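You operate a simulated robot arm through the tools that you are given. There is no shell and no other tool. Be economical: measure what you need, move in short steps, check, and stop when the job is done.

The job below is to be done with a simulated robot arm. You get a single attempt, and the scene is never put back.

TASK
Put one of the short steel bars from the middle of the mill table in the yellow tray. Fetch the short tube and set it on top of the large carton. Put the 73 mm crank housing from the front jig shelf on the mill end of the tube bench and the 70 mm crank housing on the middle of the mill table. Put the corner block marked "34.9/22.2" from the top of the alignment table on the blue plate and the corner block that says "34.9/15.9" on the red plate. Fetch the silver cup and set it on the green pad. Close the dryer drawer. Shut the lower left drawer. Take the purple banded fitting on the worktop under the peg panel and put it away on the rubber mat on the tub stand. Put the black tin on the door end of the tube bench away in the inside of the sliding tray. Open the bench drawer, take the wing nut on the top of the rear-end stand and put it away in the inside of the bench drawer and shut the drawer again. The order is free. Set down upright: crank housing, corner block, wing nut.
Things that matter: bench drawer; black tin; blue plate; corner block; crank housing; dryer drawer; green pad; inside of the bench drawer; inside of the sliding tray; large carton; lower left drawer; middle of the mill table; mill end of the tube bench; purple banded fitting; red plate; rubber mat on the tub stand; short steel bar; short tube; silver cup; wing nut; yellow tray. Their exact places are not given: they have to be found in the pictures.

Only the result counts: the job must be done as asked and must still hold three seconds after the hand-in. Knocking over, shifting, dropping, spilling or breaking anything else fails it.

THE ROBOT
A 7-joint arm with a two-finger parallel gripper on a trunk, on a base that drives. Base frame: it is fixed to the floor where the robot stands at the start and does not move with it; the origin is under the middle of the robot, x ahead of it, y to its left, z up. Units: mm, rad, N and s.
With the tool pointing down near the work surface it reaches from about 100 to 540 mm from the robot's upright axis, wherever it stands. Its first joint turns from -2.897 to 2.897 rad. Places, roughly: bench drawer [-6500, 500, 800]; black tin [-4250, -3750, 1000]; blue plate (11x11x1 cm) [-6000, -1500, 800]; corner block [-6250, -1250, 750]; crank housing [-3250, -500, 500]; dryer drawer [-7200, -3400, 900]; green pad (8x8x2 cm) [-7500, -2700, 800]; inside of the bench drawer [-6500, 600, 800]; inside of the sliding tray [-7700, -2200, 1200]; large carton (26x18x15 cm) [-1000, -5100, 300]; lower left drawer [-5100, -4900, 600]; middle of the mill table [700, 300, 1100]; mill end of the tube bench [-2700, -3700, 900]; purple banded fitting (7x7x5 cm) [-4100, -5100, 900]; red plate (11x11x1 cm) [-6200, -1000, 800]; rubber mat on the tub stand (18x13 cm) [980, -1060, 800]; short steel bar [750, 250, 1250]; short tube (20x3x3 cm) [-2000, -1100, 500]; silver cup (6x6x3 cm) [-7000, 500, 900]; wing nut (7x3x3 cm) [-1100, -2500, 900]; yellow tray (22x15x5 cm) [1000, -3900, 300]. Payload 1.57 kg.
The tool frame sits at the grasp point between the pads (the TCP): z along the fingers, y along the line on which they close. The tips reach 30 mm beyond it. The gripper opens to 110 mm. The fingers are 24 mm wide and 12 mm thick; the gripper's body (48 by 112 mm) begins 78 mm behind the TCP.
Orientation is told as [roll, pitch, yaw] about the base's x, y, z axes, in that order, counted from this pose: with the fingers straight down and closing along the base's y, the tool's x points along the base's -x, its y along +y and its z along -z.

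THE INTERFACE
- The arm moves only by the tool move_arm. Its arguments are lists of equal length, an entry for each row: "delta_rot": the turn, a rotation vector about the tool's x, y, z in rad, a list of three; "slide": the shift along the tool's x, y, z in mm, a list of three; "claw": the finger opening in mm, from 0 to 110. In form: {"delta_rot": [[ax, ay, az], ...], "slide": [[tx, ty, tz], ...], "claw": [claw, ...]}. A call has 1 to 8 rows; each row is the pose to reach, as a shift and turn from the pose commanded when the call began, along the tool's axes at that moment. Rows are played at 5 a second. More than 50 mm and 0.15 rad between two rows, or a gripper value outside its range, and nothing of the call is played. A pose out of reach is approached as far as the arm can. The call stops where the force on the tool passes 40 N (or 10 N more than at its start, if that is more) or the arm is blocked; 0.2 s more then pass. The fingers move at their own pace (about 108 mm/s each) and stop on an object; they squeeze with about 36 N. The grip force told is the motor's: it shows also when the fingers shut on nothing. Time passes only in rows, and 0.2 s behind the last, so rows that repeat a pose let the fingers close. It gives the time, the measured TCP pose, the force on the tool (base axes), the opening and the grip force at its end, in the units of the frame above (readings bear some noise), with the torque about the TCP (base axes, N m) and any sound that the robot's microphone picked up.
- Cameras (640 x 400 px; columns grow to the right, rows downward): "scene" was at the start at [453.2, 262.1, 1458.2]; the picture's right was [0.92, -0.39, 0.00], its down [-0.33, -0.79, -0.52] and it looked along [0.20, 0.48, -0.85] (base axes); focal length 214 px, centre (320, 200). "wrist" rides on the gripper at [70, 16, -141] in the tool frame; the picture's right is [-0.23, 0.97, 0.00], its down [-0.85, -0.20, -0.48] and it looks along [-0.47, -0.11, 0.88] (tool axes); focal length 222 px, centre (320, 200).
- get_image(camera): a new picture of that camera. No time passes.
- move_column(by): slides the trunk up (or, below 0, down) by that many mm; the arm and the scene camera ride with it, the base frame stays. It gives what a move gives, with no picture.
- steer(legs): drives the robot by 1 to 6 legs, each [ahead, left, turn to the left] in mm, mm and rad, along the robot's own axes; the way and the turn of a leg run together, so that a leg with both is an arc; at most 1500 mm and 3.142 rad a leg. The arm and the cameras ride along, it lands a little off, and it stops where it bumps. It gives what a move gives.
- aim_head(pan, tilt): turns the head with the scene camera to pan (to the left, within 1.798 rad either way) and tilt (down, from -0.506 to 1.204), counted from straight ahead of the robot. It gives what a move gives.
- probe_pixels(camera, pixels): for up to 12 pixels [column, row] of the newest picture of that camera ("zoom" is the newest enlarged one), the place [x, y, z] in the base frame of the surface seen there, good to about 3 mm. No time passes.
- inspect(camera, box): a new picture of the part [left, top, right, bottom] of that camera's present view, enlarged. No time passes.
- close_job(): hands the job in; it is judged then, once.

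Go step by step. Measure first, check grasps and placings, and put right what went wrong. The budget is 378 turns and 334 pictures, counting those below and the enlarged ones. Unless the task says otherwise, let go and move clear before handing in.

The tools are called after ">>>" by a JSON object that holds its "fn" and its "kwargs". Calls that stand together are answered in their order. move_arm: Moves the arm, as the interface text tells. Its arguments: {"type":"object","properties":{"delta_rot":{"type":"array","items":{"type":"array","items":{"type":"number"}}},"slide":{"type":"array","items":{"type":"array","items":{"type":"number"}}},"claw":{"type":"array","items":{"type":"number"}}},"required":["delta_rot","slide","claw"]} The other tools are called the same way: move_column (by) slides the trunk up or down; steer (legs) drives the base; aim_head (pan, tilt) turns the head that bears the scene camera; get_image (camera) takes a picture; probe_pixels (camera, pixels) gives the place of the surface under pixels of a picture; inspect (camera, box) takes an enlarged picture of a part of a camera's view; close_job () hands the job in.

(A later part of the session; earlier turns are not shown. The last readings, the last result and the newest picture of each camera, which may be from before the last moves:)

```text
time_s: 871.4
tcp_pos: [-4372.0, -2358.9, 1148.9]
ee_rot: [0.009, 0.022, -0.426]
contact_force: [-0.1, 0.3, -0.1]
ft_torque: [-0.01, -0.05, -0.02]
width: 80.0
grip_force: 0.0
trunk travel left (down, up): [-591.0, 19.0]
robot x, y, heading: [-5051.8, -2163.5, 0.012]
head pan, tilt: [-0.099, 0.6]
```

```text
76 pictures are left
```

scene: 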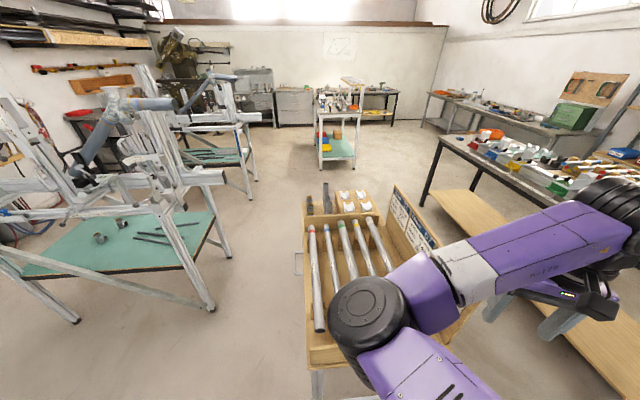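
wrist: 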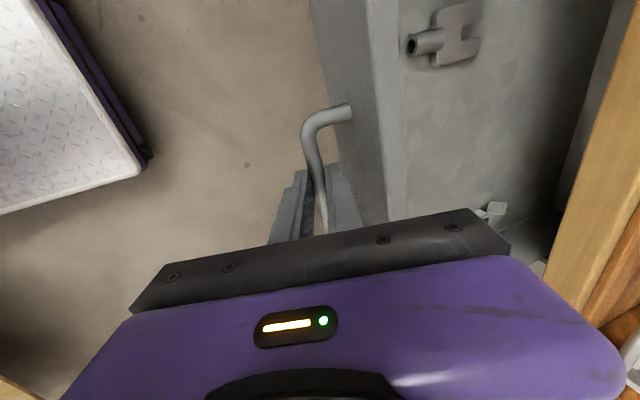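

The small table and its tubes look undisturbed. With the hand now at z 1149 I continue: south, then east, then turn west-facing at the gap's south.

>>> {"fn": "steer", "kwargs": {"legs": [[0, -740, 0], [1400, 0, 0], [950, 0, 0]]}}

>>> {"fn": "move_arm", "kwargs": {"delta_rot": [[0, 0, -0.13], [0, 0, -0.26], [0, 0, -0.4]], "slide": [[0, 0, 0], [0, 0, 0], [0, 0, 0]], "claw": [80, 80, 80]}}

```text
time_s: 886.7
tcp_pos: [-1981.1, -3074.0, 1148.8]
ee_rot: [0.008, 0.021, -0.43]
contact_force: [-0.9, 0.3, -0.2]
ft_torque: [0.0, -0.02, 0.02]
width: 79.7
grip_force: 0.1
trunk travel left (down, up): [-591.0, 19.0]
robot x, y, heading: [-2667.3, -2875.2, 0.011]
head pan, tilt: [-0.099, 0.6]
```

```text
time_s: 887.5
tcp_pos: [-1980.8, -3072.9, 1148.6]
ee_rot: [0.017, 0.017, -0.029]
contact_force: [0.4, -0.4, 0.1]
ft_torque: [0.03, 0.03, 0.0]
width: 79.8
grip_force: 0.0
trunk travel left (down, up): [-591.0, 19.0]
robot x, y, heading: [-2665.1, -2877.7, 0.007]
head pan, tilt: [-0.099, 0.6]
```

Now I prepare the arm here in the open: lower the trunk and swing the level tool to the front-left.

>>> {"fn": "move_column", "kwargs": {"by": -400}}

>>> {"fn": "move_arm", "kwargs": {"delta_rot": [[0, 0, -0.147], [0, 0, -0.294], [0, 0, -0.441], [0, 0, -0.588], [0, 0, -0.735], [0, 0, -0.882], [0, 0, -1.029], [0, 0, -1.176]], "slide": [[21, 44, 0], [42, 88, 0], [63, 131, 0], [84, 175, 0], [105, 219, 0], [127, 263, 0], [148, 306, 0], [169, 350, 0]], "claw": [80, 80, 80, 80, 80, 80, 80, 80]}}

>>> {"fn": "move_arm", "kwargs": {"delta_rot": [[0, 0, 0], [0, 0, 0], [0, 0, 0], [0, 0, 0], [0, 0, 0], [0, 0, 0], [0, 0, 0]], "slide": [[-32, 36, 0], [-65, 72, 0], [-97, 109, 0], [-130, 145, 0], [-162, 181, 0], [-195, 218, 0], [-227, 254, 0]], "claw": [80, 80, 80, 80, 80, 80, 80]}}

>>> {"fn": "move_arm", "kwargs": {"delta_rot": [[0, -0.125, 0], [0, -0.25, 0], [0, -0.375, 0], [0, -0.5, 0], [0, -0.625, 0], [0, -0.75, 0]], "slide": [[-5, 0, 0], [-10, 0, 0], [-15, 0, 0], [-20, 0, 0], [-25, 0, 0], [-30, 0, 0]], "claw": [80, 80, 80, 80, 80, 80]}}

```text
time_s: 891.3
tcp_pos: [-1981.0, -3072.8, 749.2]
ee_rot: [0.015, 0.015, -0.031]
contact_force: [-0.2, -0.1, -0.1]
ft_torque: [0.01, 0.0, -0.02]
width: 80.3
grip_force: 0.0
trunk travel left (down, up): [-191.0, 419.0]
robot x, y, heading: [-2663.7, -2878.7, 0.009]
head pan, tilt: [-0.099, 0.6]
```

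```text
time_s: 893.1
tcp_pos: [-2125.7, -2710.4, 757.9]
ee_rot: [0.021, -0.006, 1.144]
contact_force: [0.3, 0.5, -0.2]
ft_torque: [0.0, 0.03, -0.01]
width: 80.0
grip_force: 0.0
out of reach, approached as far as the arm can: row 5, 6, 7, 8
trunk travel left (down, up): [-191.0, 419.0]
robot x, y, heading: [-2664.0, -2877.9, 0.003]
head pan, tilt: [-0.099, 0.6]
```

```text
time_s: 894.7
tcp_pos: [-2265.6, -2399.9, 767.5]
ee_rot: [0.021, -0.008, 1.143]
contact_force: [-0.9, 0.5, 0.2]
ft_torque: [0.0, -0.04, 0.01]
width: 80.0
grip_force: 0.0
trunk travel left (down, up): [-191.0, 419.0]
robot x, y, heading: [-2662.7, -2878.2, 0.002]
head pan, tilt: [-0.099, 0.6]
```

```text
time_s: 896.1
tcp_pos: [-2252.0, -2370.1, 762.8]
ee_rot: [0.03, -0.758, 1.122]
contact_force: [0.2, 0.3, 0.5]
ft_torque: [0.0, -0.06, -0.03]
width: 80.0
grip_force: 0.0
trunk travel left (down, up): [-191.0, 419.0]
robot x, y, heading: [-2661.4, -2874.1, 0.005]
head pan, tilt: [-0.099, 0.6]
```

I change the plan for C: enter facing west with a level, high hand, and reach down through the jig's open top. First I bring the arm back to level in front.

>>> {"fn": "move_arm", "kwargs": {"delta_rot": [[0, 0.126, 0], [0, 0.252, 0], [0, 0.379, 0], [0, 0.505, 0], [0, 0.632, 0], [0, 0.758, 0]], "slide": [[0, 0, -12], [0, 0, -24], [0, 0, -34], [0, 0, -40], [0, 0, -45], [0, 0, -48]], "claw": [80, 80, 80, 80, 80, 80]}}

>>> {"fn": "move_arm", "kwargs": {"delta_rot": [[0, 0, 0.1425], [0, 0, 0.285], [0, 0, 0.4275], [0, 0, 0.57], [0, 0, 0.7125], [0, 0, 0.855], [0, 0, 0.9975], [0, 0, 1.14]], "slide": [[32, -29, 0], [64, -58, 0], [97, -86, 0], [129, -115, 0], [161, -144, 0], [194, -173, 0], [226, -201, 0], [258, -230, 0]], "claw": [80, 80, 80, 80, 80, 80, 80, 80]}}

>>> {"fn": "move_arm", "kwargs": {"delta_rot": [[0, 0, 0], [0, 0, 0], [0, 0, 0], [0, 0, 0], [0, 0, 0]], "slide": [[-12, -41, 0], [-25, -82, 0], [-38, -124, 0], [-50, -165, 0], [-63, -207, 0]], "claw": [80, 80, 80, 80, 80]}}

>>> {"fn": "move_column", "kwargs": {"by": 400}}

```text
time_s: 897.5
tcp_pos: [-2263.5, -2400.1, 798.2]
ee_rot: [0.021, 0.002, 1.145]
contact_force: [0.6, -0.3, 0.0]
ft_torque: [0.0, 0.0, 0.01]
width: 79.8
grip_force: 0.1
trunk travel left (down, up): [-191.0, 419.0]
robot x, y, heading: [-2661.8, -2875.8, 0.007]
head pan, tilt: [-0.099, 0.6]
```

```text
time_s: 899.3
tcp_pos: [-2133.6, -2702.8, 798.5]
ee_rot: [0.011, 0.017, -0.001]
contact_force: [0.1, 0.4, -0.3]
ft_torque: [-0.03, -0.04, 0.03]
width: 80.0
grip_force: 0.0
out of reach, approached as far as the arm can: row 7, 8
trunk travel left (down, up): [-191.0, 419.0]
robot x, y, heading: [-2664.1, -2873.4, 0.006]
head pan, tilt: [-0.099, 0.6]
```

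```text
time_s: 900.5
tcp_pos: [-2068.4, -2913.3, 793.2]
ee_rot: [0.009, 0.018, 0.007]
contact_force: [-0.8, -0.1, -0.7]
ft_torque: [-0.03, -0.02, 0.02]
width: 80.0
grip_force: 0.0
out of reach, approached as far as the arm can: row 1, 2, 3, 4
trunk travel left (down, up): [-191.0, 419.0]
robot x, y, heading: [-2661.5, -2878.6, 0.002]
head pan, tilt: [-0.099, 0.6]
```

```text
time_s: 904.3
tcp_pos: [-2066.5, -2913.9, 1193.6]
ee_rot: [0.009, 0.021, 0.005]
contact_force: [-0.4, 0.0, -0.2]
ft_torque: [0.01, -0.01, 0.0]
width: 80.0
grip_force: 0.1
trunk travel left (down, up): [-591.0, 19.0]
robot x, y, heading: [-2659.4, -2876.3, 0.006]
head pan, tilt: [-0.099, 0.6]
```

Level in front at z 1193. I turn the tool 90°, lower and retract slightly, then turn west.

>>> {"fn": "move_arm", "kwargs": {"delta_rot": [[0, 0, 0.142], [0, 0, 0.284], [0, 0, 0.426], [0, 0, 0.568], [0, 0, 0.71], [0, 0, 0.852], [0, 0, 0.994], [0, 0, 1.136]], "slide": [[8, 0, 10], [16, 0, 20], [24, 0, 30], [32, 0, 40], [40, 0, 50], [48, 0, 60], [56, 0, 70], [64, 0, 80]], "claw": [80, 80, 80, 80, 80, 80, 80, 80]}}

>>> {"fn": "move_arm", "kwargs": {"delta_rot": [[0, 0, 0.142], [0, 0, 0.284], [0, 0, 0.434]], "slide": [[0, 0, 0], [0, 0, 0], [0, 0, 0]], "claw": [80, 80, 80]}}

>>> {"fn": "steer", "kwargs": {"legs": [[0, 0, 3.13], [0, -1000, 0], [0, -1100, 0]]}}

>>> {"fn": "get_image", "kwargs": {"camera": "wrist"}}

```text
time_s: 906.1
tcp_pos: [-2087.6, -2923.4, 1104.4]
ee_rot: [-0.016, 0.018, -1.132]
contact_force: [0.9, 0.1, 0.1]
ft_torque: [0.03, 0.0, 0.01]
width: 80.1
grip_force: 0.0
out of reach, approached as far as the arm can: row 2, 3, 4, 5, 6, 7, 8
trunk travel left (down, up): [-591.0, 19.0]
robot x, y, heading: [-2662.7, -2876.6, 0.001]
head pan, tilt: [-0.099, 0.6]
```

```text
time_s: 906.9
tcp_pos: [-2087.6, -2922.1, 1103.5]
ee_rot: [-0.019, 0.008, -1.568]
contact_force: [0.3, 0.5, -0.7]
ft_torque: [0.0, -0.01, -0.01]
width: 80.1
grip_force: 0.1
trunk travel left (down, up): [-591.0, 19.0]
robot x, y, heading: [-2659.5, -2875.0, 0.003]
head pan, tilt: [-0.099, 0.6]
```

```text
time_s: 924.8
tcp_pos: [-3179.7, -667.5, 1104.4]
ee_rot: [-0.02, 0.009, 1.523]
contact_force: [-0.7, 0.9, -0.2]
ft_torque: [0.0, 0.02, 0.04]
width: 79.7
grip_force: 0.1
trunk travel left (down, up): [-591.0, 19.0]
robot x, y, heading: [-2609.8, -745.3, 3.093]
head pan, tilt: [-0.099, 0.6]
```

```text
75 pictures are left
```

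wrist: 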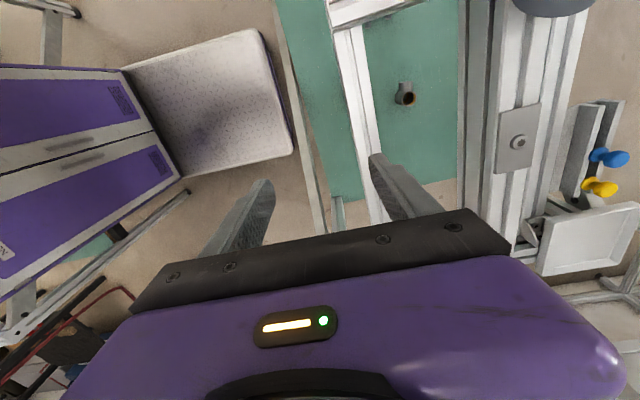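

Excellent: I see C at (405,95) through the open top, between the side beam and the central beam. I probe the opening.

>>> {"fn": "probe_pixels", "kwargs": {"camera": "wrist", "pixels": [[405, 97], [398, 90], [410, 92], [365, 100], [355, 60], [465, 100], [470, 150], [380, 150], [350, 15], [480, 60], [460, 170], [335, 60]]}}

>>> {"fn": "inspect", "kwargs": {"camera": "wrist", "box": [340, 40, 480, 140]}}

```text
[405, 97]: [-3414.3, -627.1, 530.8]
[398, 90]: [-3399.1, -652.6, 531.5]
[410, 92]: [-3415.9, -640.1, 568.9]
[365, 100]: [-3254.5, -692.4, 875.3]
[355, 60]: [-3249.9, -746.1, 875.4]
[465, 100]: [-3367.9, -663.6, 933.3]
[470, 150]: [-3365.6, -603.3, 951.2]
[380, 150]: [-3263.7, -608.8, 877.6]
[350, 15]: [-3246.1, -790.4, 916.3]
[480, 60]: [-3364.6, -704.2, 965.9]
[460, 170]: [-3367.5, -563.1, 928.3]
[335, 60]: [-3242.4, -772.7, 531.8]
```

```text
4.00 times, centred on (410, 90) of wrist
```

zoom: 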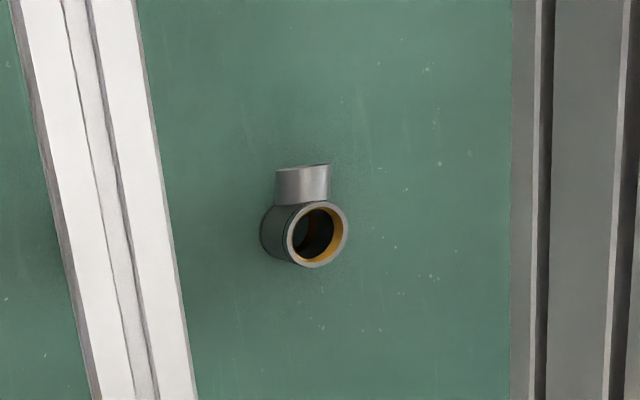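

C lies under an inner beam, so the top is no use. New plan: face north in the gap with the arm to the left, tilted, entering through the side window. I leave the gap, and swing the arm to the left side in the open.

>>> {"fn": "steer", "kwargs": {"legs": [[0, 1000, 0], [0, 1120, 0], [0, 0, -1.525]]}}

>>> {"fn": "move_arm", "kwargs": {"delta_rot": [[0, 0, -0.145], [0, 0, -0.29], [0, 0, -0.435], [0, 0, -0.58], [0, 0, -0.725], [0, 0, -0.87], [0, 0, -1.015], [0, 0, -1.16]], "slide": [[41, -16, 0], [82, -33, 0], [124, -49, 0], [165, -65, 0], [206, -82, 0], [247, -98, 0], [289, -115, 0], [330, -131, 0]], "claw": [80, 80, 80, 80, 80, 80, 80, 80]}}

>>> {"fn": "move_arm", "kwargs": {"delta_rot": [[0, 0, -0.145], [0, 0, -0.29], [0, 0, -0.435], [0, 0, -0.58], [0, 0, -0.725], [0, 0, -0.87], [0, 0, -1.015], [0, 0, -1.16]], "slide": [[47, 14, 0], [94, 27, 0], [141, 41, 0], [187, 55, 0], [234, 68, 0], [281, 82, 0], [328, 96, 0], [375, 110, 0]], "claw": [80, 80, 80, 80, 80, 80, 80, 80]}}

>>> {"fn": "move_arm", "kwargs": {"delta_rot": [[0, 0, -0.137], [0, 0, -0.274], [0, 0, -0.411], [0, 0, -0.548], [0, 0, -0.685], [0, 0, -0.82]], "slide": [[14, 24, 0], [29, 47, 0], [43, 71, 0], [58, 95, 0], [72, 118, 0], [86, 142, 0]], "claw": [80, 80, 80, 80, 80, 80]}}

```text
time_s: 939.1
tcp_pos: [-2689.6, -2302.9, 1104.6]
ee_rot: [-0.019, 0.009, 0.018]
contact_force: [-0.4, -0.1, -0.1]
ft_torque: [0.0, -0.02, 0.01]
width: 80.1
grip_force: 0.0
trunk travel left (down, up): [-591.0, 19.0]
robot x, y, heading: [-2732.5, -2876.2, 1.587]
head pan, tilt: [-0.099, 0.6]
```

```text
time_s: 940.9
tcp_pos: [-3017.5, -2439.0, 1108.7]
ee_rot: [0.001, 0.021, 1.175]
contact_force: [-1.0, 0.1, 0.1]
ft_torque: [-0.03, 0.02, 0.01]
width: 80.1
grip_force: 0.0
out of reach, approached as far as the arm can: row 1, 2, 3, 4, 5, 6
trunk travel left (down, up): [-591.0, 19.0]
robot x, y, heading: [-2731.2, -2876.6, 1.585]
head pan, tilt: [-0.099, 0.6]
```

```text
time_s: 942.7
tcp_pos: [-3264.5, -2743.0, 1117.9]
ee_rot: [0.021, 0.01, 2.336]
contact_force: [0.2, -1.2, 0.1]
ft_torque: [-0.04, 0.03, -0.01]
width: 80.0
grip_force: 0.0
trunk travel left (down, up): [-591.0, 19.0]
robot x, y, heading: [-2731.3, -2876.9, 1.586]
head pan, tilt: [-0.099, 0.6]
```

```text
time_s: 944.1
tcp_pos: [-3305.2, -2901.8, 1120.6]
ee_rot: [0.019, -0.008, -3.128]
contact_force: [0.0, 0.4, -0.8]
ft_torque: [-0.01, 0.05, 0.05]
width: 80.0
grip_force: 0.1
trunk travel left (down, up): [-591.0, 19.0]
robot x, y, heading: [-2731.5, -2875.7, 1.584]
head pan, tilt: [-0.099, 0.6]
```

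The arm now points left (west). I lower the trunk, tilt by 0.6 and pull in.

>>> {"fn": "move_column", "kwargs": {"by": -385}}

>>> {"fn": "move_arm", "kwargs": {"delta_rot": [[0, -0.125, 0], [0, -0.25, 0], [0, -0.375, 0], [0, -0.5, 0], [0, -0.625, 0], [0, -0.75, 0]], "slide": [[5, 0, 0], [10, 0, 0], [15, 0, 0], [20, 0, 0], [25, 0, 0], [30, 0, 0]], "claw": [80, 80, 80, 80, 80, 80]}}

>>> {"fn": "steer", "kwargs": {"legs": [[0, -255, 0], [1150, 0, 0]]}}

```text
time_s: 947.8
tcp_pos: [-3307.3, -2903.0, 735.1]
ee_rot: [0.018, -0.009, -3.126]
contact_force: [-1.1, -0.2, -0.6]
ft_torque: [0.01, 0.0, 0.02]
width: 80.1
grip_force: 0.0
trunk travel left (down, up): [-206.0, 404.0]
robot x, y, heading: [-2731.0, -2877.4, 1.588]
head pan, tilt: [-0.099, 0.6]
```

```text
time_s: 949.2
tcp_pos: [-3275.2, -2904.2, 733.3]
ee_rot: [0.029, -0.761, 3.135]
contact_force: [0.6, 0.2, -0.3]
ft_torque: [0.0, 0.0, 0.01]
width: 79.8
grip_force: 0.0
trunk travel left (down, up): [-206.0, 404.0]
robot x, y, heading: [-2732.0, -2878.6, 1.589]
head pan, tilt: [-0.099, 0.6]
```

```text
time_s: 956.4
tcp_pos: [-3028.5, -1775.9, 734.4]
ee_rot: [0.026, -0.76, 3.132]
contact_force: [-0.4, -0.5, 0.5]
ft_torque: [0.03, -0.03, -0.01]
width: 80.1
grip_force: 0.0
trunk travel left (down, up): [-206.0, 404.0]
robot x, y, heading: [-2483.0, -1752.3, 1.583]
head pan, tilt: [-0.099, 0.6]
```

Radius 545 with the tilt – hand at x −3028, clear of the jig. I continue north to line up with C.

>>> {"fn": "steer", "kwargs": {"legs": [[1103, 0, 0]]}}

>>> {"fn": "get_image", "kwargs": {"camera": "wrist"}}

```text
time_s: 962.1
tcp_pos: [-3044.1, -679.3, 733.8]
ee_rot: [0.027, -0.761, -3.139]
contact_force: [0.8, 0.1, 0.2]
ft_torque: [0.01, 0.02, 0.02]
width: 80.4
grip_force: 0.0
trunk travel left (down, up): [-206.0, 404.0]
robot x, y, heading: [-2501.1, -655.2, 1.59]
head pan, tilt: [-0.099, 0.6]
```

```text
73 pictures are left
```

wrist: 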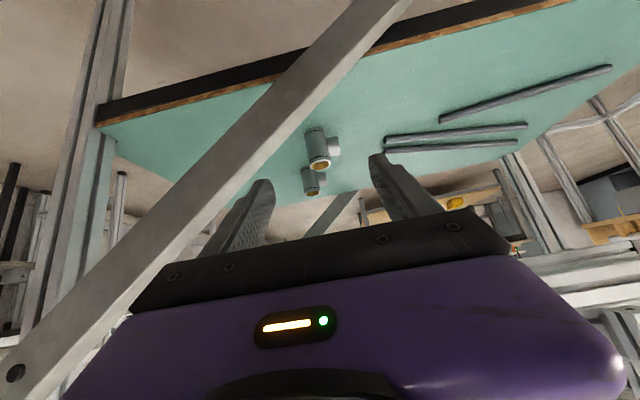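

C is visible at (318,148) just south of the brace. I'll come in from slightly further south where the brace is lower: back 275 mm, then yaw the tool −0.35 and place it on the approach line.

>>> {"fn": "steer", "kwargs": {"legs": [[-275, 38, 0]]}}

>>> {"fn": "move_arm", "kwargs": {"delta_rot": [[0.06, 0, 0.064], [0.12, 0, 0.127], [0.18, 0, 0.19], [0.241, 0, 0.254], [0.241, 0, 0.254], [0.241, 0, 0.254]], "slide": [[-6, -36, -9], [-12, -73, -19], [-19, -109, -28], [-25, -146, -38], [-31, -182, -47], [-37, -219, -57]], "claw": [80, 80, 80, 80, 80, 80]}}

>>> {"fn": "get_image", "kwargs": {"camera": "wrist"}}

```text
time_s: 964.0
tcp_pos: [-3076.7, -964.8, 735.1]
ee_rot: [0.025, -0.761, -3.133]
contact_force: [-0.6, 0.1, 0.1]
ft_torque: [-0.04, 0.01, 0.04]
width: 80.0
grip_force: 0.1
trunk travel left (down, up): [-206.0, 404.0]
robot x, y, heading: [-2531.8, -935.1, 1.593]
head pan, tilt: [-0.099, 0.6]
```

```text
time_s: 965.4
tcp_pos: [-3067.8, -745.6, 796.8]
ee_rot: [0.021, -0.751, 2.802]
contact_force: [-0.1, -0.7, 0.7]
ft_torque: [0.0, 0.01, 0.02]
width: 80.0
grip_force: 0.0
trunk travel left (down, up): [-206.0, 404.0]
robot x, y, heading: [-2532.0, -935.5, 1.599]
head pan, tilt: [-0.099, 0.6]
```

```text
72 pictures are left
```

wrist: 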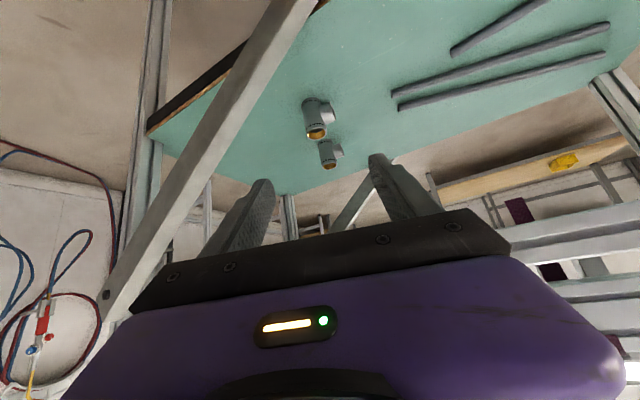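

C's side tube points south (towards one finger), so I'll grip only its top rim zone above that tube. I slide along the tool axis 200 mm and check.

>>> {"fn": "move_arm", "kwargs": {"delta_rot": [[0, 0, 0], [0, 0, 0], [0, 0, 0], [0, 0, 0], [0, 0, 0]], "slide": [[-2, 0, 40], [-5, -1, 80], [-8, -2, 120], [-12, -3, 160], [-15, -3, 200]], "claw": [80, 80, 80, 80, 70]}}

>>> {"fn": "get_image", "kwargs": {"camera": "wrist"}}

>>> {"fn": "probe_pixels", "kwargs": {"camera": "wrist", "pixels": [[320, 150], [310, 140], [330, 160], [300, 160], [340, 140]]}}

```text
time_s: 966.6
tcp_pos: [-3209.8, -697.2, 661.2]
ee_rot: [0.024, -0.751, 2.801]
contact_force: [0.3, 1.4, -0.5]
ft_torque: [-0.05, 0.01, 0.01]
width: 69.9
grip_force: 0.1
trunk travel left (down, up): [-206.0, 404.0]
robot x, y, heading: [-2530.9, -934.9, 1.596]
head pan, tilt: [-0.099, 0.6]
```

```text
71 pictures are left
```

wrist: 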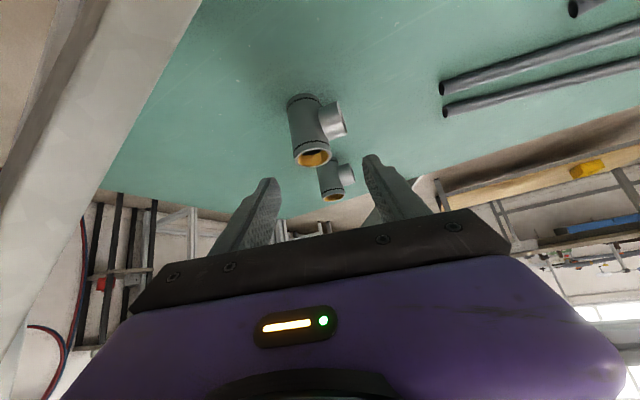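

```text
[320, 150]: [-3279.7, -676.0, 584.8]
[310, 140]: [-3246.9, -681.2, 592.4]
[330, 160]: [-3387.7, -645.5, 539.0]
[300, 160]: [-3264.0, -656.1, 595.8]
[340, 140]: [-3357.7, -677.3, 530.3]
```

Path is clear. The last 62 mm along the axis, then close.

>>> {"fn": "move_arm", "kwargs": {"delta_rot": [[0, 0, 0], [0, 0, 0], [0, 0, 0]], "slide": [[1, -2, 22], [2, -4, 44], [2, -5, 61]], "claw": [70, 70, 70]}}

>>> {"fn": "get_image", "kwargs": {"camera": "wrist"}}

```text
time_s: 967.4
tcp_pos: [-3247.9, -680.1, 616.1]
ee_rot: [0.024, -0.752, 2.801]
contact_force: [-0.1, -0.3, -0.4]
ft_torque: [0.0, -0.01, 0.03]
width: 70.1
grip_force: 0.0
trunk travel left (down, up): [-206.0, 404.0]
robot x, y, heading: [-2529.8, -935.0, 1.595]
head pan, tilt: [-0.099, 0.6]
```

```text
70 pictures are left
```

wrist: 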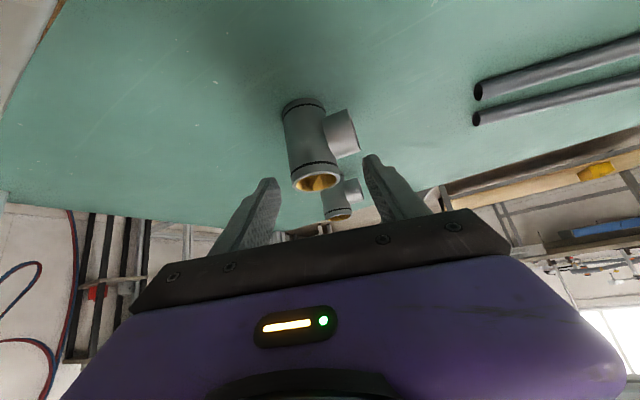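

Slightly deeper (7 mm), then close and lift along the axis a little.

>>> {"fn": "move_arm", "kwargs": {"delta_rot": [[0, 0, 0], [0, 0, 0], [0, 0, 0], [0, 0, 0], [0, 0, 0], [0, 0, 0], [0, 0, 0]], "slide": [[-3, 0, 7], [-3, 0, 7], [-3, 0, 7], [-3, 0, 7], [-8, 0, 1], [-13, 0, -5], [-18, 0, -11]], "claw": [70, 40, 10, 5, 5, 5, 5]}}

>>> {"fn": "get_image", "kwargs": {"camera": "wrist"}}

```text
time_s: 969.0
tcp_pos: [-3250.8, -677.2, 635.0]
ee_rot: [0.023, -0.753, 2.801]
contact_force: [-0.2, -0.3, -1.3]
ft_torque: [0.01, -0.02, -0.01]
width: 39.5
grip_force: 35.9
trunk travel left (down, up): [-206.0, 404.0]
robot x, y, heading: [-2535.4, -933.5, 1.592]
head pan, tilt: [-0.099, 0.6]
```

```text
69 pictures are left
```

wrist: 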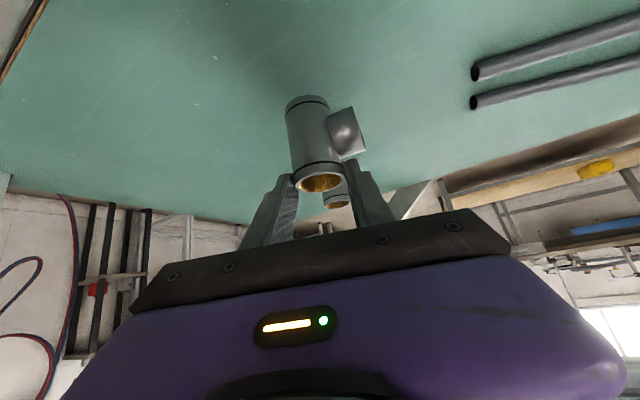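

Held. I retreat along the tool axis, then undo the yaw to be clear of the jig.

>>> {"fn": "move_arm", "kwargs": {"delta_rot": [[0, 0, 0], [0, 0, 0], [0, 0, 0], [0, 0, 0], [0, 0, 0], [0, 0, 0]], "slide": [[0, 0, -46], [2, 0, -92], [4, 0, -138], [6, 1, -184], [9, 2, -228], [12, 2, -268]], "claw": [5, 5, 5, 5, 5, 5]}}

>>> {"fn": "move_arm", "kwargs": {"delta_rot": [[-0.06, 0, -0.064], [-0.12, 0, -0.127], [-0.18, 0, -0.19], [-0.241, 0, -0.254], [-0.241, 0, -0.254]], "slide": [[8, 40, 0], [16, 80, 0], [24, 120, 0], [32, 160, 0], [40, 200, 0]], "claw": [5, 5, 5, 5, 5]}}

>>> {"fn": "get_image", "kwargs": {"camera": "wrist"}}

```text
time_s: 970.4
tcp_pos: [-3068.3, -737.2, 824.0]
ee_rot: [0.019, -0.752, 2.809]
contact_force: [1.8, -2.2, -1.2]
ft_torque: [0.14, 0.05, -0.13]
width: 39.7
grip_force: 36.0
trunk travel left (down, up): [-206.0, 404.0]
robot x, y, heading: [-2533.4, -933.0, 1.595]
head pan, tilt: [-0.099, 0.6]
```

```text
time_s: 971.6
tcp_pos: [-3102.1, -934.6, 799.2]
ee_rot: [0.025, -0.757, -3.134]
contact_force: [0.4, 0.3, -2.2]
ft_torque: [0.03, -0.04, -0.02]
width: 39.5
grip_force: 35.7
trunk travel left (down, up): [-206.0, 404.0]
robot x, y, heading: [-2534.0, -933.9, 1.594]
head pan, tilt: [-0.099, 0.6]
```

```text
68 pictures are left
```

wrist: 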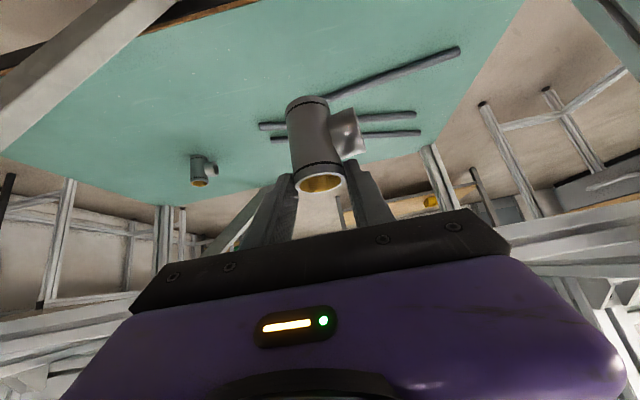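

C is out of the jig. I pull in, exit the gap south, turn so that the arm points east, raise, and drive to the mill.

>>> {"fn": "move_arm", "kwargs": {"delta_rot": [[0, 0, 0], [0, 0, 0]], "slide": [[23, 0, -22], [46, 0, -44]], "claw": [5, 5]}}

>>> {"fn": "steer", "kwargs": {"legs": [[-1370, 0, 0], [0, 0, 3.13]]}}

>>> {"fn": "move_column", "kwargs": {"by": 385}}

>>> {"fn": "steer", "kwargs": {"legs": [[-440, 200, 0], [0, 1060, 0], [0, 1060, 0], [-1100, 0, 0], [-960, 0, 0]]}}

>>> {"fn": "get_image", "kwargs": {"camera": "wrist"}}

```text
time_s: 972.2
tcp_pos: [-3043.0, -935.0, 798.6]
ee_rot: [0.027, -0.758, -3.134]
contact_force: [-0.6, -0.4, -1.1]
ft_torque: [-0.01, -0.02, 0.03]
width: 39.5
grip_force: 36.3
trunk travel left (down, up): [-206.0, 404.0]
robot x, y, heading: [-2531.3, -930.1, 1.598]
head pan, tilt: [-0.099, 0.6]
```

```text
time_s: 986.2
tcp_pos: [-1989.0, -2279.2, 798.7]
ee_rot: [0.026, -0.757, -0.028]
contact_force: [0.0, -0.2, -0.9]
ft_torque: [0.01, 0.03, 0.0]
width: 39.6
grip_force: 35.6
trunk travel left (down, up): [-206.0, 404.0]
robot x, y, heading: [-2497.7, -2261.6, -1.579]
head pan, tilt: [-0.099, 0.6]
```

```text
time_s: 989.9
tcp_pos: [-1988.6, -2279.3, 1183.2]
ee_rot: [0.025, -0.759, -0.027]
contact_force: [0.1, 0.4, -1.9]
ft_torque: [-0.01, -0.01, 0.0]
width: 39.3
grip_force: 36.0
trunk travel left (down, up): [-591.0, 19.0]
robot x, y, heading: [-2500.6, -2264.7, -1.582]
head pan, tilt: [-0.099, 0.6]
```

```text
time_s: 994.0
tcp_pos: [-1707.6, -1818.1, 1182.5]
ee_rot: [0.024, -0.757, 0.002]
contact_force: [0.6, -0.6, -0.9]
ft_torque: [-0.06, 0.06, -0.01]
width: 39.4
grip_force: 35.7
trunk travel left (down, up): [-591.0, 19.0]
robot x, y, heading: [-2219.7, -1815.6, -1.549]
head pan, tilt: [-0.099, 0.6]
stopped in leg 2: the robot was blocked; the commanded pose is now the measured one
```

```text
67 pictures are left
```

wrist: 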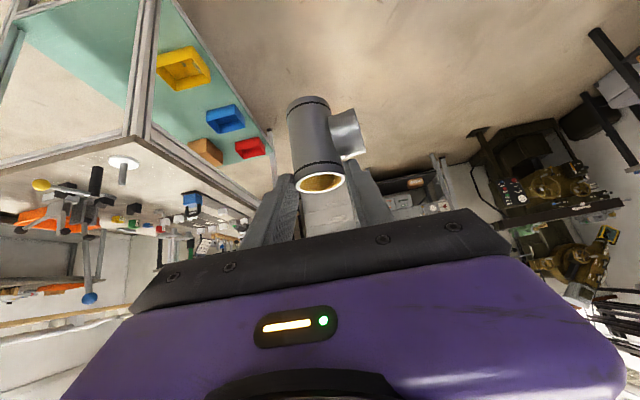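

The jig's protruding beam blocks this way; I take the southern route around the stand instead.

>>> {"fn": "steer", "kwargs": {"legs": [[1420, 0, -0.02], [0, 1450, 0], [0, 830, 0], [-1450, 0, 0], [-1050, 0, 0], [0, -230, 0]]}}

>>> {"fn": "steer", "kwargs": {"legs": [[-900, 0, 0]]}}

>>> {"fn": "get_image", "kwargs": {"camera": "wrist"}}

```text
time_s: 1024.8
tcp_pos: [425.9, -874.9, 1182.6]
ee_rot: [0.026, -0.758, -0.095]
contact_force: [-0.1, 0.7, -1.6]
ft_torque: [0.0, 0.03, 0.01]
width: 39.3
grip_force: 35.8
trunk travel left (down, up): [-591.0, 19.0]
robot x, y, heading: [-80.5, -827.9, -1.638]
head pan, tilt: [-0.099, 0.6]
```

```text
time_s: 1029.1
tcp_pos: [488.0, -24.0, 1181.8]
ee_rot: [0.016, -0.75, -0.102]
contact_force: [-1.0, -2.7, -0.8]
ft_torque: [-0.01, 0.0, 0.01]
width: 39.2
grip_force: 35.8
trunk travel left (down, up): [-591.0, 19.0]
robot x, y, heading: [-21.3, 27.7, -1.639]
head pan, tilt: [-0.099, 0.6]
stopped in leg 1: the force on the tool passed its limit at 60 N (the readings are from after the stop); the commanded pose is now the measured one
```

```text
66 pictures are left
```

wrist: 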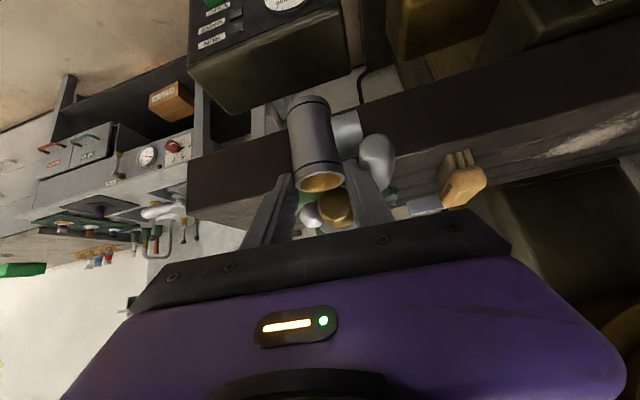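

The housing's tube touched the vise handle. I back south, go further west, then north with the heading corrected.

>>> {"fn": "steer", "kwargs": {"legs": [[70, 0, 0], [0, -140, 0.066], [-265, 0, 0]]}}

>>> {"fn": "move_arm", "kwargs": {"delta_rot": [[0, 0, 0], [0, 0, 0]], "slide": [[-20, 0, -21], [-38, 0, -40]], "claw": [5, 5]}}

>>> {"fn": "get_image", "kwargs": {"camera": "wrist"}}

```text
time_s: 1032.5
tcp_pos: [348.7, 213.9, 1182.9]
ee_rot: [0.017, -0.751, -0.038]
contact_force: [0.3, 0.2, -1.5]
ft_torque: [0.01, 0.01, -0.01]
width: 39.0
grip_force: 36.1
trunk travel left (down, up): [-591.0, 19.0]
robot x, y, heading: [-166.9, 232.9, -1.579]
head pan, tilt: [-0.099, 0.6]
```

```text
time_s: 1033.1
tcp_pos: [348.8, 212.6, 1237.3]
ee_rot: [0.018, -0.75, -0.038]
contact_force: [-0.5, 0.0, -1.1]
ft_torque: [-0.05, 0.04, 0.04]
width: 39.0
grip_force: 35.8
trunk travel left (down, up): [-591.0, 19.0]
robot x, y, heading: [-165.5, 237.4, -1.578]
head pan, tilt: [-0.099, 0.6]
```

```text
65 pictures are left
```

wrist: 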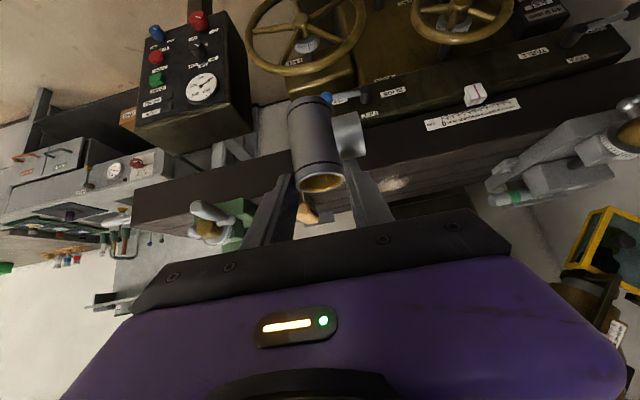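

I slide east over the table to x≈673, y≈205.

>>> {"fn": "steer", "kwargs": {"legs": [[6, 322, 0]]}}

>>> {"fn": "get_image", "kwargs": {"camera": "wrist"}}

>>> {"fn": "probe_pixels", "kwargs": {"camera": "wrist", "pixels": [[300, 90], [350, 80], [300, 130], [400, 130], [260, 150], [380, 100], [440, 110]]}}

```text
time_s: 1035.3
tcp_pos: [676.7, 204.7, 1237.4]
ee_rot: [0.018, -0.751, -0.037]
contact_force: [-0.8, -0.6, -1.6]
ft_torque: [-0.02, 0.06, 0.02]
width: 38.9
grip_force: 36.1
trunk travel left (down, up): [-591.0, 19.0]
robot x, y, heading: [164.6, 230.6, -1.576]
head pan, tilt: [-0.099, 0.6]
```

```text
64 pictures are left
```

wrist: 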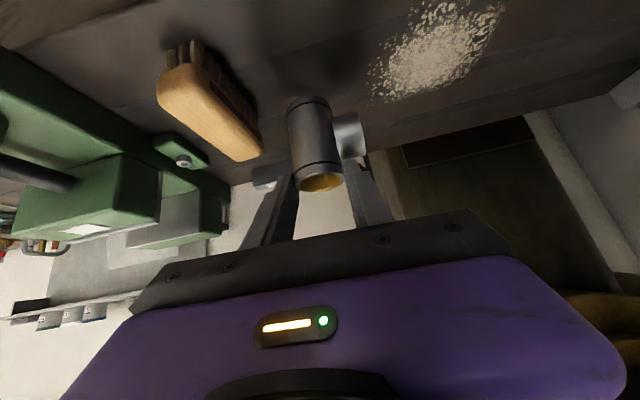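

```text
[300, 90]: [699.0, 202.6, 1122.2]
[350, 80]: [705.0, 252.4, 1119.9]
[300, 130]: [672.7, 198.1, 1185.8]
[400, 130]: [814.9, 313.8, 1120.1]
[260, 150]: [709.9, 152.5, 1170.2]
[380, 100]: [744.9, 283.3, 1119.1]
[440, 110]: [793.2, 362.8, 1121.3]
```

Free spot between brush and chips. I lower 32, then gently to contact.

>>> {"fn": "move_column", "kwargs": {"by": -32}}

>>> {"fn": "move_column", "kwargs": {"by": -4}}

>>> {"fn": "move_column", "kwargs": {"by": -3}}

```text
time_s: 1036.1
tcp_pos: [678.0, 205.2, 1204.2]
ee_rot: [0.018, -0.75, -0.037]
contact_force: [0.7, -0.6, -1.4]
ft_torque: [0.01, 0.02, 0.02]
width: 38.9
grip_force: 36.0
trunk travel left (down, up): [-559.0, 51.0]
robot x, y, heading: [164.6, 225.8, -1.579]
head pan, tilt: [-0.099, 0.6]
```

```text
time_s: 1036.6
tcp_pos: [676.7, 205.6, 1202.3]
ee_rot: [0.02, -0.755, -0.038]
contact_force: [-0.5, 0.4, 14.0]
ft_torque: [-0.26, -0.02, 0.01]
width: 38.6
grip_force: 35.9
trunk travel left (down, up): [-555.0, 55.0]
robot x, y, heading: [161.3, 226.3, -1.58]
head pan, tilt: [-0.099, 0.6]
```

```text
time_s: 1037.1
tcp_pos: [678.0, 204.8, 1201.9]
ee_rot: [0.024, -0.757, -0.039]
contact_force: [2.9, 2.8, 35.5]
ft_torque: [-0.1, -0.35, 0.08]
width: 39.1
grip_force: 36.6
trunk travel left (down, up): [-552.0, 58.0]
robot x, y, heading: [160.3, 227.1, -1.576]
head pan, tilt: [-0.099, 0.6]
```

>>> {"fn": "move_column", "kwargs": {"by": 3}}

>>> {"fn": "move_arm", "kwargs": {"delta_rot": [[0, 0, 0], [0, 0, 0], [0, 0, 0], [0, 0, 0]], "slide": [[0, 0, 0], [0, 0, 0], [0, 0, 0], [0, 0, 0]], "claw": [38, 42, 55, 76]}}

>>> {"fn": "get_image", "kwargs": {"camera": "wrist"}}

```text
time_s: 1037.7
tcp_pos: [678.5, 205.1, 1201.5]
ee_rot: [0.019, -0.757, -0.038]
contact_force: [6.6, 6.6, 25.4]
ft_torque: [0.23, -1.03, 0.12]
width: 38.9
grip_force: 35.8
trunk travel left (down, up): [-555.0, 55.0]
robot x, y, heading: [162.2, 226.8, -1.574]
head pan, tilt: [-0.099, 0.6]
```

```text
time_s: 1038.7
tcp_pos: [677.7, 204.7, 1197.6]
ee_rot: [0.015, -0.745, -0.033]
contact_force: [-0.5, 2.2, 6.0]
ft_torque: [0.29, -0.06, 0.05]
width: 78.1
grip_force: 1.0
trunk travel left (down, up): [-555.0, 55.0]
robot x, y, heading: [165.5, 226.8, -1.574]
head pan, tilt: [-0.099, 0.6]
```

```text
63 pictures are left
```

wrist: 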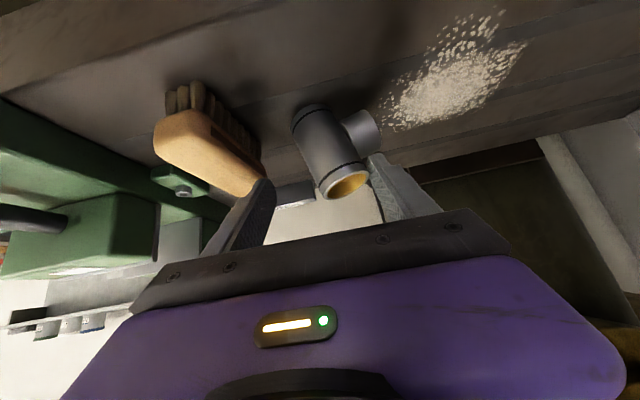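

The north finger is pressing on the side tube and tilting the housing. I raise by 10 mm so it can settle upright.

>>> {"fn": "move_column", "kwargs": {"by": 10}}

>>> {"fn": "get_image", "kwargs": {"camera": "wrist"}}

```text
time_s: 1039.2
tcp_pos: [676.8, 203.8, 1210.4]
ee_rot: [0.015, -0.749, -0.038]
contact_force: [-0.4, -0.1, -0.3]
ft_torque: [0.0, 0.0, -0.03]
width: 76.0
grip_force: 0.1
trunk travel left (down, up): [-565.0, 45.0]
robot x, y, heading: [164.3, 230.9, -1.577]
head pan, tilt: [-0.099, 0.6]
```

```text
62 pictures are left
```

wrist: 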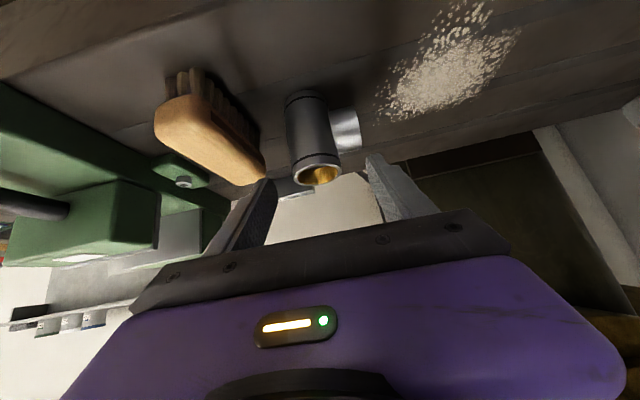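

Upright now. I raise, withdraw west, and drive round to the south side of the rear-end stand for the wing nut.

>>> {"fn": "move_column", "kwargs": {"by": 35}}

>>> {"fn": "steer", "kwargs": {"legs": [[0, -340, 0], [960, 0, 0], [0, 260, 0], [1300, 0, 0], [1380, 0, 0], [0, 0, 1.577]]}}

>>> {"fn": "steer", "kwargs": {"legs": [[-1150, 0, 0]]}}

>>> {"fn": "aim_head", "kwargs": {"pan": 1.3, "tilt": 0.6}}

>>> {"fn": "get_image", "kwargs": {"camera": "scene"}}

```text
time_s: 1040.0
tcp_pos: [676.7, 203.8, 1246.3]
ee_rot: [0.017, -0.751, -0.037]
contact_force: [-0.3, 0.4, 0.3]
ft_torque: [0.01, -0.04, -0.05]
width: 76.0
grip_force: 0.0
trunk travel left (down, up): [-600.0, 10.0]
robot x, y, heading: [166.5, 224.5, -1.576]
head pan, tilt: [-0.099, 0.6]
```

```text
time_s: 1064.9
tcp_pos: [136.8, -2920.7, 1246.6]
ee_rot: [0.017, -0.749, 1.598]
contact_force: [0.4, -0.1, 0.2]
ft_torque: [-0.02, 0.0, 0.01]
width: 76.0
grip_force: 0.1
trunk travel left (down, up): [-600.0, 10.0]
robot x, y, heading: [144.2, -3437.0, 0.056]
head pan, tilt: [-0.099, 0.6]
```

```text
time_s: 1070.9
tcp_pos: [-1029.5, -2980.7, 1246.8]
ee_rot: [0.017, -0.751, 1.585]
contact_force: [-0.3, -0.5, -0.7]
ft_torque: [0.04, -0.03, -0.01]
width: 76.2
grip_force: 0.1
trunk travel left (down, up): [-600.0, 10.0]
robot x, y, heading: [-1026.0, -3492.3, 0.04]
head pan, tilt: [-0.099, 0.6]
```

```text
time_s: 1072.5
tcp_pos: [-1031.7, -2980.5, 1246.3]
ee_rot: [0.017, -0.75, 1.585]
contact_force: [0.2, 0.1, 0.6]
ft_torque: [0.0, 0.03, -0.01]
width: 76.3
grip_force: 0.1
trunk travel left (down, up): [-600.0, 10.0]
robot x, y, heading: [-1026.9, -3497.0, 0.042]
head pan, tilt: [1.3, 0.6]
```

```text
61 pictures are left
```

scene: 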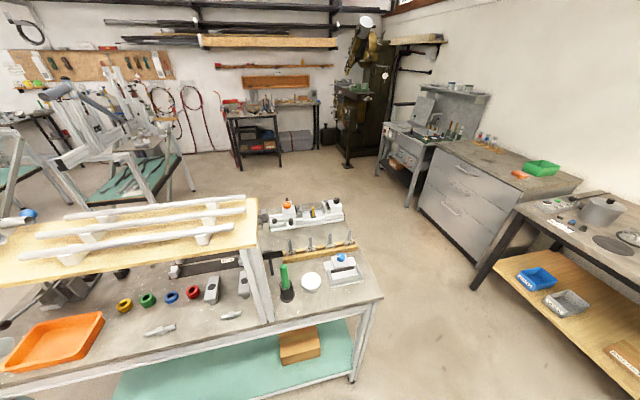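

I zoom to find the wing nut among the small parts.

>>> {"fn": "inspect", "kwargs": {"camera": "scene", "box": [90, 250, 260, 350]}}

>>> {"fn": "probe_pixels", "kwargs": {"camera": "zoom", "pixels": [[130, 210], [215, 185], [300, 175], [130, 90], [250, 60], [450, 150], [400, 50], [180, 120]]}}

```text
3.76 times, centred on (175, 300) of scene
```

zoom: 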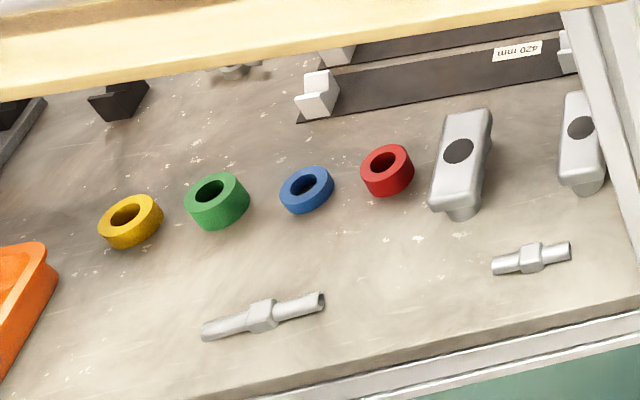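

```text
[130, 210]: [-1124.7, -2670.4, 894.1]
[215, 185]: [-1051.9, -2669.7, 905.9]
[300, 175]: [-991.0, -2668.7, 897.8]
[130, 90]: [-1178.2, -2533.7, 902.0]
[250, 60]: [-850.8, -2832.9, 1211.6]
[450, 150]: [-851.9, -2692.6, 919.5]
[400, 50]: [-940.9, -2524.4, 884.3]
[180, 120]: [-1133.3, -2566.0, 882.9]
```

The wing nut is under the overhead shelf (zoom (238,70)). I lower the hand in front of the stand and look under the shelf with the wrist camera.

>>> {"fn": "move_column", "kwargs": {"by": -270}}

>>> {"fn": "steer", "kwargs": {"legs": [[-50, 90, -0.04]]}}

>>> {"fn": "get_image", "kwargs": {"camera": "wrist"}}

```text
time_s: 1075.2
tcp_pos: [-1031.2, -2980.6, 975.3]
ee_rot: [0.018, -0.75, 1.585]
contact_force: [-0.9, 0.0, -0.7]
ft_torque: [0.02, -0.01, -0.02]
width: 75.9
grip_force: 0.2
trunk travel left (down, up): [-330.0, 280.0]
robot x, y, heading: [-1028.7, -3494.8, 0.047]
head pan, tilt: [1.3, 0.6]
```

```text
time_s: 1076.4
tcp_pos: [-1063.5, -2891.9, 975.4]
ee_rot: [0.018, -0.751, 1.543]
contact_force: [0.5, 0.2, -0.5]
ft_torque: [0.0, 0.01, -0.01]
width: 75.9
grip_force: 0.1
trunk travel left (down, up): [-330.0, 280.0]
robot x, y, heading: [-1082.7, -3407.2, 0.003]
head pan, tilt: [1.3, 0.6]
```

```text
59 pictures are left
```

wrist: 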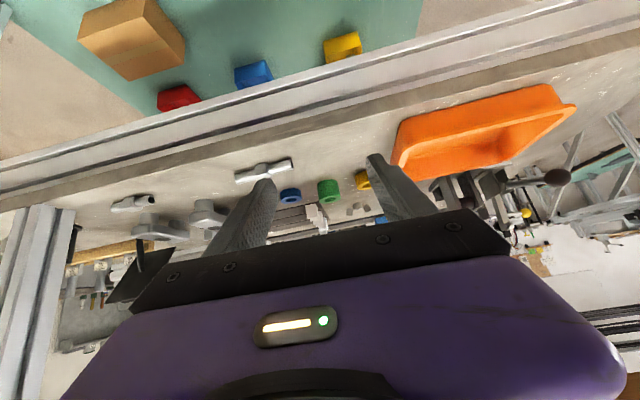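

I tilt further (to −1.0) for headroom, and move in over the rings to see the nut.

>>> {"fn": "move_arm", "kwargs": {"delta_rot": [[0, -0.125, 0], [0, -0.25, 0]], "slide": [[-20, 0, 15], [-40, 0, 30]], "claw": [76, 76]}}

>>> {"fn": "steer", "kwargs": {"legs": [[0, 120, 0]]}}

>>> {"fn": "get_image", "kwargs": {"camera": "wrist"}}

```text
time_s: 1077.0
tcp_pos: [-1061.2, -2844.1, 981.2]
ee_rot: [0.023, -1.002, 1.536]
contact_force: [0.6, 0.3, 0.2]
ft_torque: [0.01, 0.01, 0.01]
width: 75.8
grip_force: 0.0
trunk travel left (down, up): [-330.0, 280.0]
robot x, y, heading: [-1079.9, -3405.6, 0.003]
head pan, tilt: [1.3, 0.6]
```

```text
time_s: 1078.2
tcp_pos: [-1060.7, -2723.3, 980.6]
ee_rot: [0.025, -1.001, 1.533]
contact_force: [0.0, 0.5, -0.5]
ft_torque: [-0.02, 0.0, 0.01]
width: 76.0
grip_force: 0.1
trunk travel left (down, up): [-330.0, 280.0]
robot x, y, heading: [-1079.8, -3287.1, 0.002]
head pan, tilt: [1.3, 0.6]
```

```text
58 pictures are left
```

wrist: 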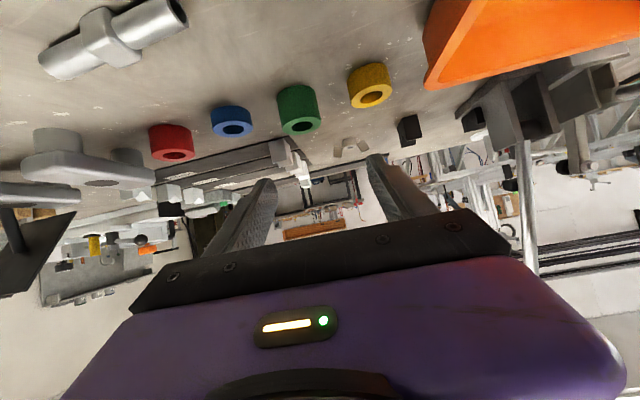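

The wing nut shows at (352,147). I zoom and probe it.

>>> {"fn": "inspect", "kwargs": {"camera": "wrist", "box": [310, 110, 440, 180]}}

>>> {"fn": "probe_pixels", "kwargs": {"camera": "wrist", "pixels": [[338, 148], [352, 150], [365, 145], [350, 155], [352, 135], [345, 140], [410, 125], [300, 95], [370, 80]]}}

```text
4.92 times, centred on (375, 145) of wrist
```

zoom: 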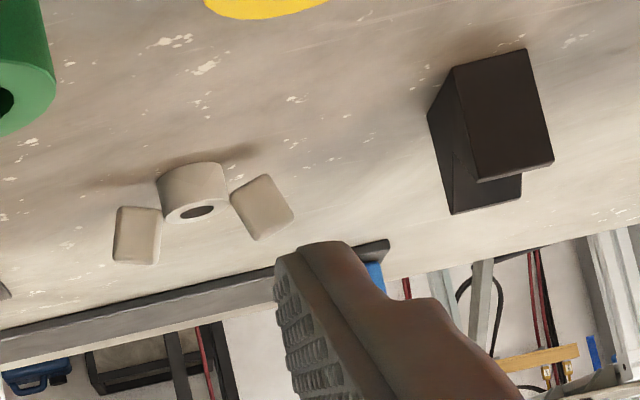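

```text
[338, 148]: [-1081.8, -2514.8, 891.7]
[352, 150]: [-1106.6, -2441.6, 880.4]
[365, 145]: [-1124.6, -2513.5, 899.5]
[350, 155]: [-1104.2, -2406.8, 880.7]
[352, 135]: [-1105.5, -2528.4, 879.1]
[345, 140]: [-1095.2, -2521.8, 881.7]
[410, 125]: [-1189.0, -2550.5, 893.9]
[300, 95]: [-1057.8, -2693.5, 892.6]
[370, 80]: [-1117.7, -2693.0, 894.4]
```

Nut: hub ≈(−1103,−2518), wings along x (±31..35 mm), height to ≈900. I set the pitch to −0.8, approach at z≈947 with fingers at 94 mm.

>>> {"fn": "move_arm", "kwargs": {"delta_rot": [[0, 0.1, 0], [0, 0.2, 0], [0, 0.2, 0]], "slide": [[0, 0, 0], [0, 0, 0], [0, 0, 0]], "claw": [85, 94, 94]}}

>>> {"fn": "move_column", "kwargs": {"by": -32}}

>>> {"fn": "steer", "kwargs": {"legs": [[-42, 0, 0], [0, 150, 0]]}}

>>> {"fn": "get_image", "kwargs": {"camera": "wrist"}}

```text
time_s: 1079.0
tcp_pos: [-1060.5, -2724.0, 980.1]
ee_rot: [0.018, -0.8, 1.54]
contact_force: [-0.1, 1.0, -0.1]
ft_torque: [-0.02, -0.01, 0.0]
width: 94.1
grip_force: 0.1
trunk travel left (down, up): [-330.0, 280.0]
robot x, y, heading: [-1080.3, -3284.3, 0.0]
head pan, tilt: [1.3, 0.6]
```

```text
time_s: 1079.8
tcp_pos: [-1059.4, -2723.7, 949.0]
ee_rot: [0.02, -0.803, 1.541]
contact_force: [-0.5, 0.8, 0.2]
ft_torque: [0.0, 0.02, 0.0]
width: 94.0
grip_force: 0.1
trunk travel left (down, up): [-298.0, 312.0]
robot x, y, heading: [-1079.5, -3285.1, 0.005]
head pan, tilt: [1.3, 0.6]
```

```text
time_s: 1081.7
tcp_pos: [-1106.1, -2596.5, 952.2]
ee_rot: [0.024, -0.815, 1.554]
contact_force: [-0.7, 0.5, 0.2]
ft_torque: [0.02, -0.04, 0.0]
width: 93.7
grip_force: 0.1
trunk travel left (down, up): [-298.0, 312.0]
robot x, y, heading: [-1123.0, -3151.1, 0.003]
head pan, tilt: [1.3, 0.6]
stopped in leg 2: the robot was blocked; the commanded pose is now the measured one
```

```text
56 pictures are left
```

wrist: 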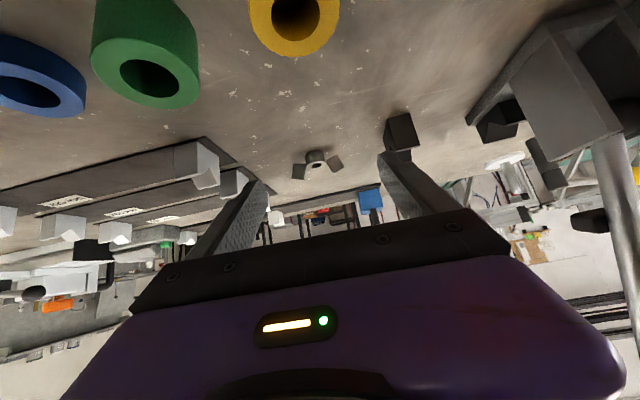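

The base is at the stand's foot; I extend the arm the remaining 66 mm, then lower.

>>> {"fn": "move_arm", "kwargs": {"delta_rot": [[0, 0, 0], [0, 0, 0], [0, 0, 0], [0, 0, 0], [0, 0, 0]], "slide": [[-22, 0, 24], [-45, 0, 48], [-36, 0, 57], [-26, 0, 66], [-18, 0, 74]], "claw": [94, 94, 94, 94, 94]}}

>>> {"fn": "get_image", "kwargs": {"camera": "wrist"}}

```text
time_s: 1083.1
tcp_pos: [-1142.1, -2538.0, 932.2]
ee_rot: [0.065, -0.841, 1.588]
contact_force: [21.9, -167.8, 90.1]
ft_torque: [-3.41, 3.15, 8.39]
width: 86.7
grip_force: 0.0
trunk travel left (down, up): [-298.0, 312.0]
robot x, y, heading: [-1120.5, -3155.3, 0.003]
head pan, tilt: [1.3, 0.6]
stopped in row 5: the arm was blocked; the commanded pose is now the measured one
```

```text
55 pictures are left
```

wrist: 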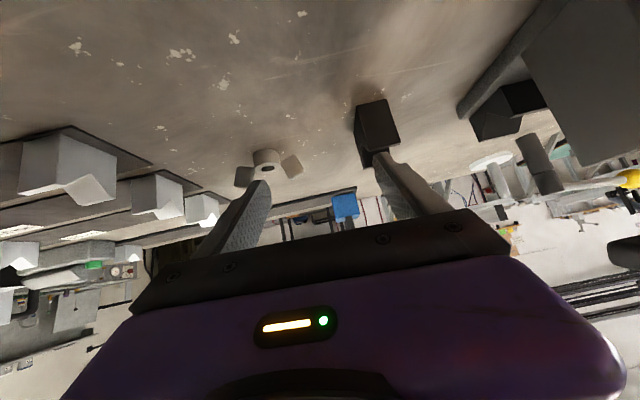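

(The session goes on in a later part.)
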